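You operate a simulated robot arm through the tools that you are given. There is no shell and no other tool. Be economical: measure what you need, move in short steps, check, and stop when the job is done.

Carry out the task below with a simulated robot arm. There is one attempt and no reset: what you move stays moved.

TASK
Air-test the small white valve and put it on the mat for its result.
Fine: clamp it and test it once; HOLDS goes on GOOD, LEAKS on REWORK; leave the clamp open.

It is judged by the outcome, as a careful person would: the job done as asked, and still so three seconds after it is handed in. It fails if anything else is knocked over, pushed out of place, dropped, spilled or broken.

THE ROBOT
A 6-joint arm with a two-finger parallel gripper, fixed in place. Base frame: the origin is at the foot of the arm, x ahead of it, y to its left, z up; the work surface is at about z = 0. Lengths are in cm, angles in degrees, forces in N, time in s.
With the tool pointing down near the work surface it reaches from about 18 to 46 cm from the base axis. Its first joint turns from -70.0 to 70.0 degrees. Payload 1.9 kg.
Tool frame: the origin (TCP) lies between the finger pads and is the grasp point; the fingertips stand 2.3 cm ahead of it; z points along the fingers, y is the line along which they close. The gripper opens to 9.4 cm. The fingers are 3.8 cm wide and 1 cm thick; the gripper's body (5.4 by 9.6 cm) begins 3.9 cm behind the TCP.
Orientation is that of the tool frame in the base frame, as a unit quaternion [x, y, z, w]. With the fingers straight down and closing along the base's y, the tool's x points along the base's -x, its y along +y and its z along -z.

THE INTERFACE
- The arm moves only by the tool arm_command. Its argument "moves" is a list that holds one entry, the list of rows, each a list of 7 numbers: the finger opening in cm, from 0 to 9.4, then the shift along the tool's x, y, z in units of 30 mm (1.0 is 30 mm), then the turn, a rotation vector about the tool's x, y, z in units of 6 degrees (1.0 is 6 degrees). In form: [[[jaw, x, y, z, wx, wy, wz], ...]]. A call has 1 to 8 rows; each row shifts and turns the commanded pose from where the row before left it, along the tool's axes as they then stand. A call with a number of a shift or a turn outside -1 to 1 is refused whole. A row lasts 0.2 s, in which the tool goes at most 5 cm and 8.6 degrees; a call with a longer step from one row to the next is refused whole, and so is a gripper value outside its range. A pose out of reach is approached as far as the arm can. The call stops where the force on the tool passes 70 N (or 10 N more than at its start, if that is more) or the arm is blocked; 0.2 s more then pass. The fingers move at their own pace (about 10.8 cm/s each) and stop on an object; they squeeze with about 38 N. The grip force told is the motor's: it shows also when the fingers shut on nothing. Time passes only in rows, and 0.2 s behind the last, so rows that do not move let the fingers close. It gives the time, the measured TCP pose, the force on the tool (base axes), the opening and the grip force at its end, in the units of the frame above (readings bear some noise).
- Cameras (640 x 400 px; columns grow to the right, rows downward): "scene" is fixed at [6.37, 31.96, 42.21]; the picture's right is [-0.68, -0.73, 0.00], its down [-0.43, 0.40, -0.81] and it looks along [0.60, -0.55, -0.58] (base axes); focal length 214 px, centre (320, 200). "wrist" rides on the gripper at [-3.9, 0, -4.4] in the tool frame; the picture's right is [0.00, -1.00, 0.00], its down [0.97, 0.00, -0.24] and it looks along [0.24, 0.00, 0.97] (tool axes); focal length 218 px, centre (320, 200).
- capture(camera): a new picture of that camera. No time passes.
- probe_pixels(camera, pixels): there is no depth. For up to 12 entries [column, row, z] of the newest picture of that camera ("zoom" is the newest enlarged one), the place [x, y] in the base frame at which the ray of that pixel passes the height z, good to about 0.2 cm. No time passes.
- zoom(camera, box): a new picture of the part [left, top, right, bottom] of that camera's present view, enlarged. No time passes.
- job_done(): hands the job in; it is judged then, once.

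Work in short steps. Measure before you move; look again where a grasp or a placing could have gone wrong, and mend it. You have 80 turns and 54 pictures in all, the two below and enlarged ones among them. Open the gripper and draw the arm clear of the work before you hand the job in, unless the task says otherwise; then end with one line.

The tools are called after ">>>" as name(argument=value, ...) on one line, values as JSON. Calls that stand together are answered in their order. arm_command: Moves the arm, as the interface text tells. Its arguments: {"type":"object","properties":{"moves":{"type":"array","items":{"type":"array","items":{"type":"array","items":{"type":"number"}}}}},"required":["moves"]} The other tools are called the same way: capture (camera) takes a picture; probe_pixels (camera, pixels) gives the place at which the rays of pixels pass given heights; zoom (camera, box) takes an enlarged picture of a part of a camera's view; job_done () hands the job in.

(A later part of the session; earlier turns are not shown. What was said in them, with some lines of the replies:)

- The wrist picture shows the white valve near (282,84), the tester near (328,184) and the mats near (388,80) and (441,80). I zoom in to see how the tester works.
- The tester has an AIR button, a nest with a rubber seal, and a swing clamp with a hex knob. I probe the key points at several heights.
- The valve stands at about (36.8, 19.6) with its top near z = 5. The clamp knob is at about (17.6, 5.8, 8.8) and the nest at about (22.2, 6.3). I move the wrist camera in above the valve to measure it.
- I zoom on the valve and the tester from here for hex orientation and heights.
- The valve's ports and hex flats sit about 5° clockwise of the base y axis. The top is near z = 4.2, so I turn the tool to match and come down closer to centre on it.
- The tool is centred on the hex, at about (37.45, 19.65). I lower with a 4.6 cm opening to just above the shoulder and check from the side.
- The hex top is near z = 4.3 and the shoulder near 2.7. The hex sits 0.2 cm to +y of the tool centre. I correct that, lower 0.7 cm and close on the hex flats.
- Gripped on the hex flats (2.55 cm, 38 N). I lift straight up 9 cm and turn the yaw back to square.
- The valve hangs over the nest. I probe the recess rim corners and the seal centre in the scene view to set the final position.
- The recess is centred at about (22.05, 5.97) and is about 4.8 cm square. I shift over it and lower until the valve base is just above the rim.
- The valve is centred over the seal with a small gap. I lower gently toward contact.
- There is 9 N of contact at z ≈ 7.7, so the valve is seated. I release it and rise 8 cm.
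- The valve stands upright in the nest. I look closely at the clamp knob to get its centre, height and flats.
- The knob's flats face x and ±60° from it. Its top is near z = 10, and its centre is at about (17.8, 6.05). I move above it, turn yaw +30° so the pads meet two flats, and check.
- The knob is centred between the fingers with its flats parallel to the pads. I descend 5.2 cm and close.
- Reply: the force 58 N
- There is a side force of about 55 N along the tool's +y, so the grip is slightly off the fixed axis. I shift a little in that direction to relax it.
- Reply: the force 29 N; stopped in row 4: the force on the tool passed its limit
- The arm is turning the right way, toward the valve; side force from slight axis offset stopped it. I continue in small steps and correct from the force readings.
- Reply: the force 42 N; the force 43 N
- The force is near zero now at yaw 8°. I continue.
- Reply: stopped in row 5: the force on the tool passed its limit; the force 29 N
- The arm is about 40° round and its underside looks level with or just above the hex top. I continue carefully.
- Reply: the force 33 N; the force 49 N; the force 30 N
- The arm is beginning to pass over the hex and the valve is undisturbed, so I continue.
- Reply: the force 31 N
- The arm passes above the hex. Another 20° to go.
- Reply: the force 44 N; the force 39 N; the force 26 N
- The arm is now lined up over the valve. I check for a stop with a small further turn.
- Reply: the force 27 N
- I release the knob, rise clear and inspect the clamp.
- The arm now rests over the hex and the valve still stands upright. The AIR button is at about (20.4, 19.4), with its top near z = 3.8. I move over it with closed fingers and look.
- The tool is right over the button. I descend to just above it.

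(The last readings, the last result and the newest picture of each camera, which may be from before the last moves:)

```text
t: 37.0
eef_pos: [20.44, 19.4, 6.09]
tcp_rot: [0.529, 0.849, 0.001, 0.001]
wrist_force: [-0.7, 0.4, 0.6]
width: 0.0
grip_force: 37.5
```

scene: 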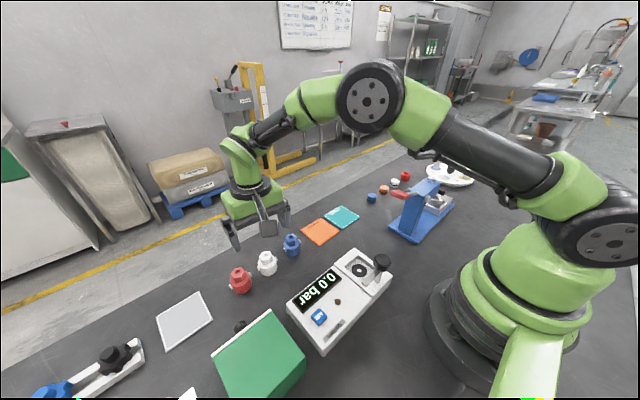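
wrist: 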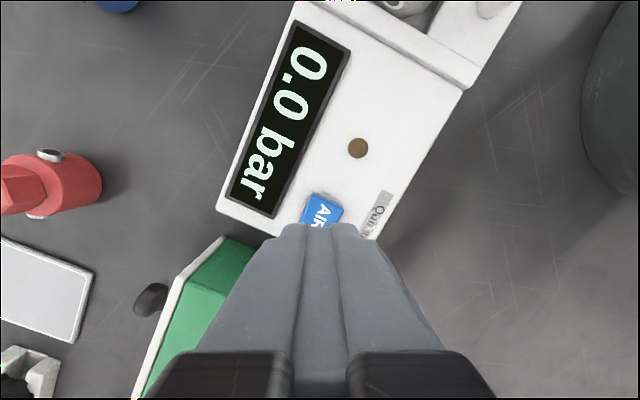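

>>> arm_command(moves=[[[0, 0, 0, 0.04, 0, 0, 0], [0, 0, 0, 0.04, 0, 0, 0], [0, 0, 0, 0, 0, 0, 0]]])

>>> capture(camera="wrist")

```text
t: 37.8
eef_pos: [20.34, 19.33, 5.84]
tcp_rot: [0.529, 0.848, 0.001, 0.001]
wrist_force: [-0.2, 0.4, 1.6]
width: 0.01
grip_force: 37.9
```

```text
12 pictures are left
```

wrist: 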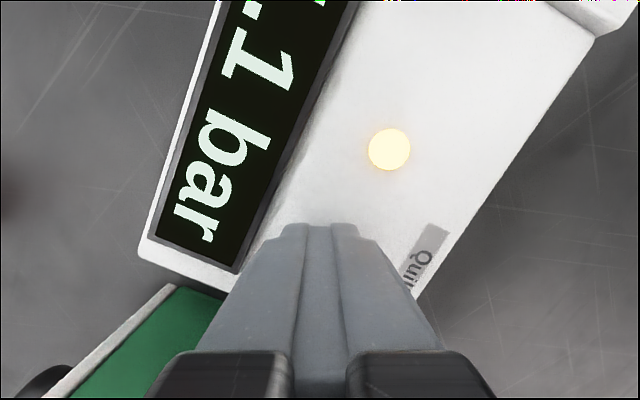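

The button is pressed: the lamp is lit and the display is rising. I hold for a moment and read the result.

>>> arm_command(moves=[[[0, 0, 0, 0, 0, 0, 0], [0, 0, 0, 0, 0, 0, 0], [0, 0, 0, 0, 0, 0, 0], [0, 0, 0, 0, 0, 0, 0], [0, 0, 0, 0, 0, 0, 0]]])

>>> zoom(camera="scene", box=[270, 220, 410, 350])

```text
t: 39.0
eef_pos: [20.35, 19.29, 5.95]
tcp_rot: [0.529, 0.848, 0.001, 0.001]
wrist_force: [-1.3, 0.1, 2.2]
width: 0.02
grip_force: 38.3
```

```text
3.08 times, centred on (340, 285) of scene
```

zoom: 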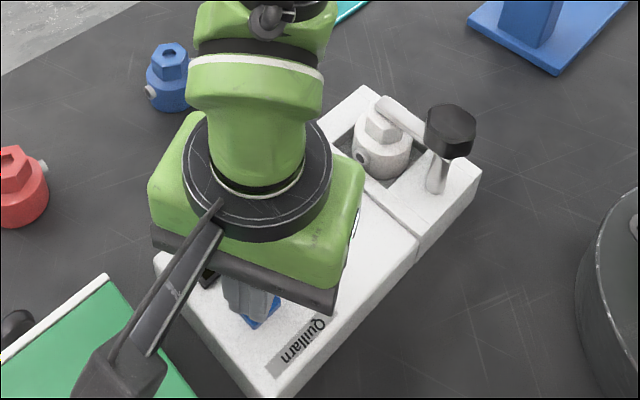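

>>> arm_command(moves=[[[0, 0, 0, -0.5, 0, 0, 0], [0, 0, 0, -0.9, 0, 0, 0], [0, 0, 0, -0.9, 0, 0, 0], [0, 0, 0, 0, 0, 0, 0]]])

>>> capture(camera="wrist")

```text
t: 40.0
eef_pos: [20.23, 19.35, 12.9]
tcp_rot: [0.529, 0.849, 0.001, 0.001]
wrist_force: [-0.1, 0.0, 0.6]
width: 0.0
grip_force: 38.1
```

```text
10 pictures are left
```

wrist: 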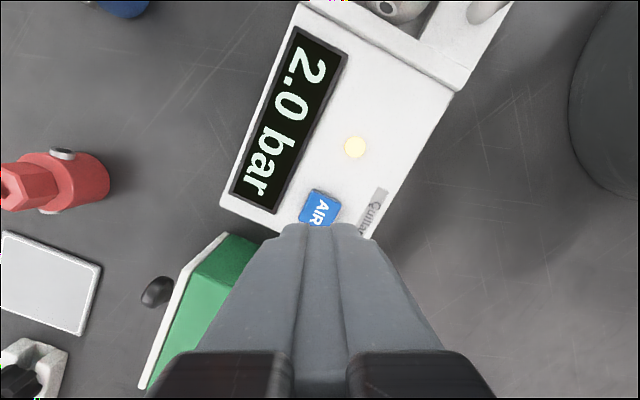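

The display shows 2.0 bar and the test is still running with the lamp lit. I wait for the result.

>>> arm_command(moves=[[[0, 0, 0, 0, 0, 0, 0], [0, 0, 0, 0, 0, 0, 0], [0, 0, 0, 0, 0, 0, 0], [0, 0, 0, 0, 0, 0, 0], [0, 0, 0, 0, 0, 0, 0], [0, 0, 0, 0, 0, 0, 0], [0, 0, 0, 0, 0, 0, 0], [0, 0, 0, 0, 0, 0, 0]]])

>>> arm_command(moves=[[[0, 0, 0, 0, 0, 0, 0], [0, 0, 0, 0, 0, 0, 0], [0, 0, 0, 0, 0, 0, 0], [0, 0, 0, 0, 0, 0, 0], [0, 0, 0, 0, 0, 0, 0], [0, 0, 0, 0, 0, 0, 0], [0, 0, 0, 0, 0, 0, 0], [0, 0, 0, 0, 0, 0, 0]]])

>>> capture(camera="wrist")

```text
t: 41.8
eef_pos: [20.25, 19.46, 12.77]
tcp_rot: [0.529, 0.849, 0.0, 0.0]
wrist_force: [-0.8, 0.3, 0.5]
width: 0.0
grip_force: 38.5
```

```text
t: 43.5
eef_pos: [20.38, 19.42, 12.73]
tcp_rot: [0.528, 0.849, 0.0, 0.0]
wrist_force: [-0.2, 0.8, 0.8]
width: 0.0
grip_force: 37.9
```

```text
9 pictures are left
```

wrist: 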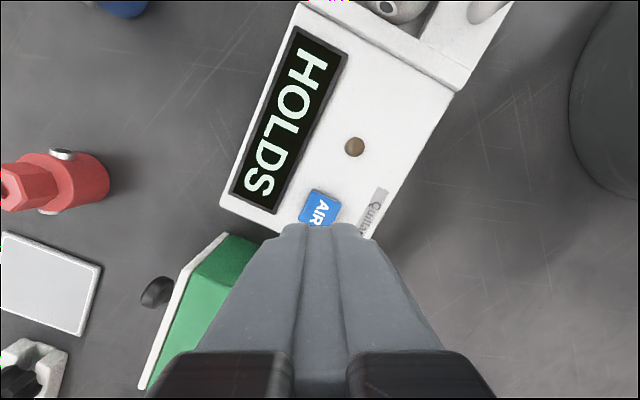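

The result is HOLDS, so the valve goes on GOOD. First I go back over the knob to open the clamp.

>>> arm_command(moves=[[[0, 0, 0, -0.7, 0, 0, 0], [2, 0, 0, -0.65, 0, 0, 0], [5.2, -0.734, -0.56, 0, 0, 0, 0], [5.2, -0.734, -0.56, 0, 0, 0, 0], [5.2, -0.734, -0.56, 0, 0, 0, 0], [5.2, -0.734, -0.56, 0, 0, 0, 0], [5.2, -0.734, -0.56, 0, 0, 0, 0], [5.2, 0, 0, 0, 0, 0, 0]]])

```text
t: 45.4
eef_pos: [17.65, 5.79, 16.74]
tcp_rot: [0.528, 0.849, 0.001, 0.0]
wrist_force: [-0.1, -0.7, 0.1]
width: 5.22
grip_force: 0.1
```

>>> arm_command(moves=[[[5.2, 0, -0.01, 0.8, 0, 0, 0], [5.2, 0, 0, 0.8, 0, 0, 0], [5.2, 0, 0, 0.46, 0, 0, 0], [5.2, 0, 0, 0, 0, 0, 0], [2, 0, 0, 0, 0, 0, 0], [1.5, 0, 0, 0, 0, 0, 0], [1.5, 0, 0, 0, 0, 0, 0]]])

```text
t: 47.0
eef_pos: [17.58, 5.68, 10.65]
tcp_rot: [0.529, 0.849, -0.002, -0.002]
wrist_force: [-11.9, -9.3, -19.4]
width: 2.99
grip_force: 45.0
```

The knob is gripped. I turn it back the other way in small steps, correcting from the forces.

>>> arm_command(moves=[[[1.5, 0.0, -0.006, 0, 0, 0, -0.5], [1.5, 0, 0, 0, 0, 0, -0.5], [1.5, 0, 0, 0, 0, 0, -0.5], [1.5, 0, 0, 0, 0, 0, 0]]])

```text
t: 48.0
eef_pos: [17.61, 5.86, 10.65]
tcp_rot: [0.461, 0.887, 0.0, 0.0]
wrist_force: [-12.8, -17.1, -16.0]
width: 2.97
grip_force: 44.3
```

>>> arm_command(moves=[[[1.5, 0.0, -0.008, 0.006, 0, 0, -0.5], [1.5, 0, 0, 0, 0, 0, -0.5], [1.5, 0, 0, 0, 0, 0, -0.5], [1.5, 0, 0, 0, 0, 0, -0.5], [1.5, 0, 0, 0, 0, 0, 0]]])

```text
t: 49.1
eef_pos: [17.64, 5.91, 10.6]
tcp_rot: [0.365, 0.931, 0.0, -0.001]
wrist_force: [-15.5, 6.3, -3.2]
width: 2.98
grip_force: 45.2
```

>>> arm_command(moves=[[[1.5, 0.006, -0.002, 0, 0, 0, -0.5], [1.5, 0, 0, 0, 0, 0, -0.5], [1.5, 0, 0, 0, 0, 0, -0.5], [1.5, 0, 0, 0, 0, 0, -0.5], [1.5, 0, 0, 0, 0, 0, 0]]])

```text
t: 50.4
eef_pos: [17.79, 5.86, 10.61]
tcp_rot: [0.266, 0.964, 0.001, 0.001]
wrist_force: [4.7, 13.1, -13.6]
width: 2.95
grip_force: 44.8
```

>>> arm_command(moves=[[[1.5, 0, 0.005, 0.004, 0, 0, -0.5], [1.5, 0, 0, 0, 0, 0, -0.5], [1.5, 0, 0, 0, 0, 0, -0.5], [1.5, 0, 0, 0, 0, 0, -0.5], [1.5, 0, 0, 0, 0, 0, 0]]])

```text
t: 51.5
eef_pos: [17.83, 5.9, 10.66]
tcp_rot: [0.163, 0.987, 0.001, 0.002]
wrist_force: [18.8, 22.5, -25.1]
width: 3.0
grip_force: 44.7
```

>>> arm_command(moves=[[[1.5, -0.004, 0.011, 0.01, 0, 0, -0.5], [1.5, 0, 0, 0, 0, 0, -0.5], [1.5, 0, 0, 0, 0, 0, -0.5], [1.5, 0, 0, 0, 0, 0, -0.5], [1.5, 0, 0, 0, 0, 0, 0]]])

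```text
t: 52.8
eef_pos: [17.87, 5.94, 10.69]
tcp_rot: [0.058, 0.998, 0.002, 0.003]
wrist_force: [9.3, 63.3, 26.2]
width: 2.91
grip_force: 44.9
```

>>> arm_command(moves=[[[1.5, -0.003, 0.022, -0.008, 0, 0, 0], [1.5, 0, 0, 0, 0, 0, -0.5], [1.5, 0, 0, 0, 0, 0, -0.5], [1.5, 0, 0, 0, 0, 0, 0]]])

```text
t: 53.8
eef_pos: [17.88, 5.97, 10.68]
tcp_rot: [0.006, 1.0, 0.001, 0.003]
wrist_force: [19.1, 49.2, -9.2]
width: 2.94
grip_force: 44.9
```

>>> arm_command(moves=[[[1.5, -0.006, 0.02, 0, 0, 0, 0], [1.5, 0, 0, 0, 0, 0, -0.5], [1.5, 0, 0, 0, 0, 0, -0.5], [1.5, 0, 0, 0, 0, 0, -0.5], [1.5, 0, 0, 0, 0, 0, 0]]])

```text
t: 55.0
eef_pos: [17.87, 6.06, 10.67]
tcp_rot: [-0.072, 0.997, 0.001, 0.004]
wrist_force: [19.5, 38.6, -17.1]
width: 2.93
grip_force: 45.2
```

>>> arm_command(moves=[[[1.5, -0.008, 0.016, 0.004, 0, 0, 0], [1.5, 0, 0, 0, 0, 0, -0.5], [1.5, 0, 0, 0, 0, 0, -0.5], [1.5, 0, 0, 0, 0, 0, -0.5], [1.5, 0, 0, 0, 0, 0, 0]]])

```text
t: 56.1
eef_pos: [17.82, 6.1, 10.61]
tcp_rot: [-0.15, 0.989, 0.001, 0.004]
wrist_force: [16.9, 40.0, -12.5]
width: 2.94
grip_force: 44.8
```

>>> arm_command(moves=[[[1.5, -0.008, 0.014, 0.003, 0, 0, 0], [1.5, 0, 0, 0, 0, 0, -0.5], [1.5, 0, 0, 0, 0, 0, -0.5], [1.5, 0, 0, 0, 0, 0, -0.5], [1.5, 0, 0, 0, 0, 0, 0]]])

```text
t: 57.4
eef_pos: [17.5, 6.09, 10.51]
tcp_rot: [-0.225, 0.974, 0.0, -0.003]
wrist_force: [-8.9, 8.4, -2.8]
width: 2.98
grip_force: 44.8
```

Yaw is +26° and force is low. I turn a final 3° to the original position, release and rise.

>>> arm_command(moves=[[[1.5, 0, 0.003, 0, 0, 0, -0.5], [1.5, 0, 0, 0, 0, 0, 0], [5.2, 0, 0, 0, 0, 0, 0], [5.2, 0, 0, 0, 0, 0, 0], [5.2, 0, 0, -0.5, 0, 0, 0], [5.2, 0, 0, -0.9, 0, 0, 0], [5.2, 0, 0, -0.6, 0, 0, 0], [5.2, 0, 0, 0, 0, 0, 0]]])

>>> zoom(camera="scene", box=[300, 210, 410, 320])

```text
t: 59.1
eef_pos: [17.51, 6.02, 16.67]
tcp_rot: [-0.252, 0.968, 0.0, 0.001]
wrist_force: [0.4, -0.3, -0.3]
width: 5.2
grip_force: 0.1
```

```text
3.64 times, centred on (355, 265) of scene
```

zoom: 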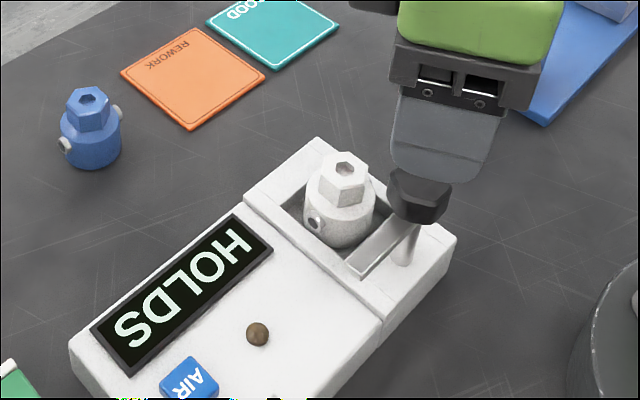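

The clamp is open and the valve stands upright. I turn yaw back to zero and move over the valve.

>>> arm_command(moves=[[[4.2, 0, 0, 0, 0, 0, 0.97], [4.2, 0, 0, 0, 0, 0, 0.97], [4.2, 0, 0, 0, 0, 0, 0.97], [4.2, 0, 0, 0, 0, 0, 0.97], [4.2, 0, 0, 0, 0, 0, 0.97], [4.2, -0.77, 0, 0, 0, 0, 0], [4.2, -0.77, 0, 0, 0, 0, 0], [4.2, 0, 0, 0, 0, 0, 0]]])

>>> zoom(camera="wrist", box=[240, 120, 400, 220])

```text
t: 61.0
eef_pos: [22.26, 6.03, 16.53]
tcp_rot: [0.0, 1.0, 0.0, 0.001]
wrist_force: [1.5, 0.3, -0.7]
width: 4.19
grip_force: 0.1
```

```text
4.00 times, centred on (320, 170) of wrist
```

zoom: 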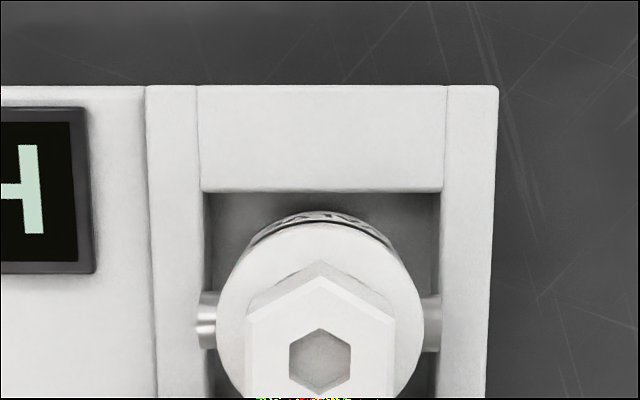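

The valve is square and centred (column 320). I descend and grasp the hex.

>>> arm_command(moves=[[[4.2, 0.03, 0, 0.9, 0, 0, 0], [4.2, 0, 0, 0.9, 0, 0, 0], [4.2, 0, 0, 0.8, 0, 0, 0], [4.2, 0, 0, 0.3, 0, 0, 0], [4.2, 0, 0, 0, 0, 0, 0], [1.5, 0, 0, 0, 0, 0, 0], [1.5, 0, 0, 0, 0, 0, 0], [1.5, 0, 0, 0, 0, 0, 0]]])

```text
t: 62.8
eef_pos: [22.17, 6.06, 7.86]
tcp_rot: [0.001, 1.0, 0.0, 0.001]
wrist_force: [-0.6, 0.5, -1.1]
width: 2.54
grip_force: 37.3
```

Gripped. I lift 7.5 cm, then carry it to the GOOD mat at about (38.6, -6.9).

>>> arm_command(moves=[[[1.5, 0, 0, -0.4, 0, 0, 0], [1.5, 0, 0, -0.7, 0, 0, 0], [1.5, 0, 0, -0.7, 0, 0, 0], [1.5, 0, 0, -0.7, 0, 0, 0], [1.5, 0, 0, 0, 0, 0, 0]]])

>>> arm_command(moves=[[[1.5, -0.78, -0.615, 0, 0, 0, 0], [1.5, -0.78, -0.615, 0, 0, 0, 0], [1.5, -0.78, -0.615, 0, 0, 0, 0], [1.5, -0.78, -0.615, 0, 0, 0, 0], [1.5, -0.78, -0.615, 0, 0, 0, 0], [1.5, -0.78, -0.615, 0, 0, 0, 0], [1.5, -0.78, -0.615, 0, 0, 0, 0], [1.5, 0, 0, 0, 0, 0, 0]]])

>>> capture(camera="wrist")

```text
t: 64.0
eef_pos: [22.18, 6.15, 15.55]
tcp_rot: [0.0, 1.0, 0.0, 0.001]
wrist_force: [0.9, 0.0, -0.8]
width: 2.56
grip_force: 38.0
```

```text
t: 65.8
eef_pos: [38.6, -6.83, 15.44]
tcp_rot: [0.0, 1.0, 0.0, 0.001]
wrist_force: [0.6, 0.4, -0.7]
width: 2.56
grip_force: 37.9
```

```text
6 pictures are left
```

wrist: 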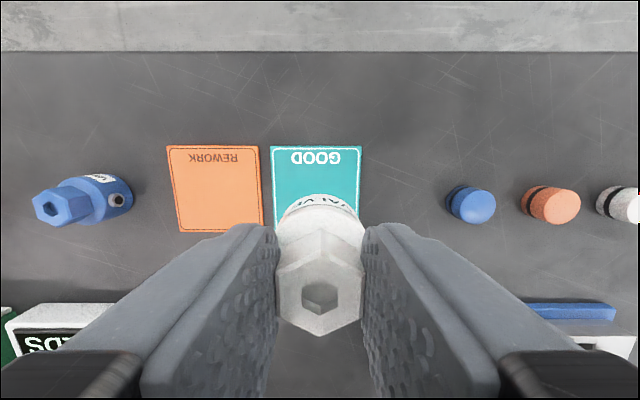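

The mat's centre is near column 316, row 189, which is about (38.6, -6.5). I shift 0.3 cm and lower to just above it.

>>> arm_command(moves=[[[1.5, 0, 0.11, 0.7, 0, 0, 0], [1.5, 0, 0, 0.9, 0, 0, 0], [1.5, 0, 0, 0.9, 0, 0, 0], [1.5, 0, 0, 0.5, 0, 0, 0], [1.5, 0, 0, 0, 0, 0, 0]]])

>>> arm_command(moves=[[[1.5, 0, 0, 0.06, 0, 0, 0], [1.5, 0, 0, 0.04, 0, 0, 0], [1.5, 0, 0, 0, 0, 0, 0]]])

```text
t: 67.0
eef_pos: [38.59, -6.51, 6.41]
tcp_rot: [0.0, 1.0, 0.0, 0.001]
wrist_force: [0.5, -0.1, -1.1]
width: 2.54
grip_force: 37.4
```

```text
t: 67.8
eef_pos: [38.63, -6.51, 6.2]
tcp_rot: [0.0, 1.0, 0.0, 0.001]
wrist_force: [0.3, 0.8, -0.3]
width: 2.56
grip_force: 37.8
```

>>> arm_command(moves=[[[1.5, 0, 0, 0.05, 0, 0, 0], [1.5, 0, 0, 0.03, 0, 0, 0], [1.5, 0, 0, 0, 0, 0, 0]]])

```text
t: 68.5
eef_pos: [38.65, -6.51, 5.84]
tcp_rot: [0.0, 1.0, 0.0, 0.002]
wrist_force: [-3.4, -0.2, 24.8]
width: 2.58
grip_force: 37.7
```

There is 25 N of contact, so the valve is on the mat. I ease up slightly, release and rise.

>>> arm_command(moves=[[[1.5, 0, 0, -0.02, 0, 0, 0], [4.2, 0, 0, 0, 0, 0, 0], [4.2, 0, 0, 0, 0, 0, 0], [4.2, 0, 0, -0.5, 0, 0, 0], [4.2, 0, 0, -0.9, 0, 0, 0], [4.2, 0, 0, -0.9, 0, 0, 0], [4.2, 0, 0, -0.9, 0, 0, 0], [4.2, 0, 0, 0, 0, 0, 0]]])

>>> capture(camera="wrist")

>>> capture(camera="scene")

```text
t: 70.3
eef_pos: [38.59, -6.49, 15.55]
tcp_rot: [-0.001, 1.0, 0.0, 0.0]
wrist_force: [-0.5, -0.3, 0.3]
width: 4.17
grip_force: 0.1
```

```text
5 pictures are left
```

wrist: 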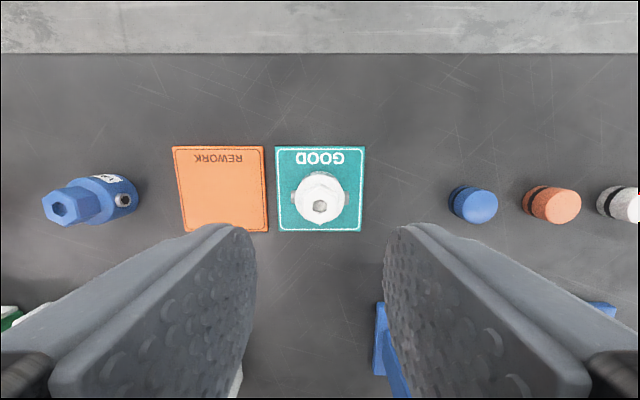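

```text
4 pictures are left
```

scene: 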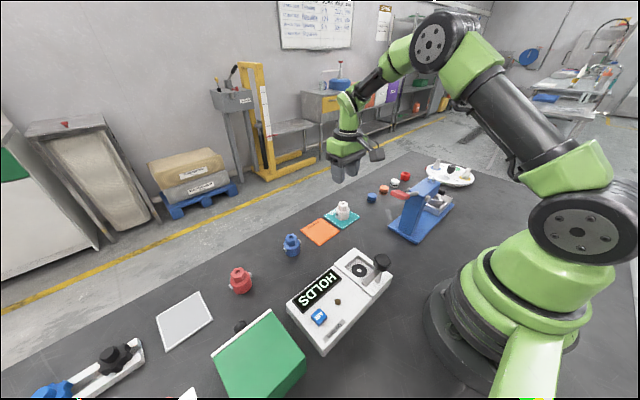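

The valve stands upright on GOOD, the clamp is open and everything else is in place. I raise the arm clear, open the gripper and hand in.

>>> arm_command(moves=[[[9.4, 0.3, 0, -0.9, 0, 0, 0], [9.4, 0.6, 0, -0.9, 0, 0, 0], [9.4, 0.6, 0, -0.9, 0, 0, 0], [9.4, 0.6, 0, -0.9, 0, 0, 0], [9.4, 0, 0, 0, 0, 0, 0]]])

>>> job_done()

```text
t: 71.5
eef_pos: [32.25, -6.51, 26.3]
tcp_rot: [0.0, 1.0, 0.0, 0.001]
wrist_force: [0.0, 0.1, 0.8]
width: 9.42
grip_force: 0.1
```

```text
The job is handed in.
```

I clamped and air-tested the white valve once; the tester read HOLDS, so it now stands on the GOOD mat, with the clamp open and the arm drawn clear.
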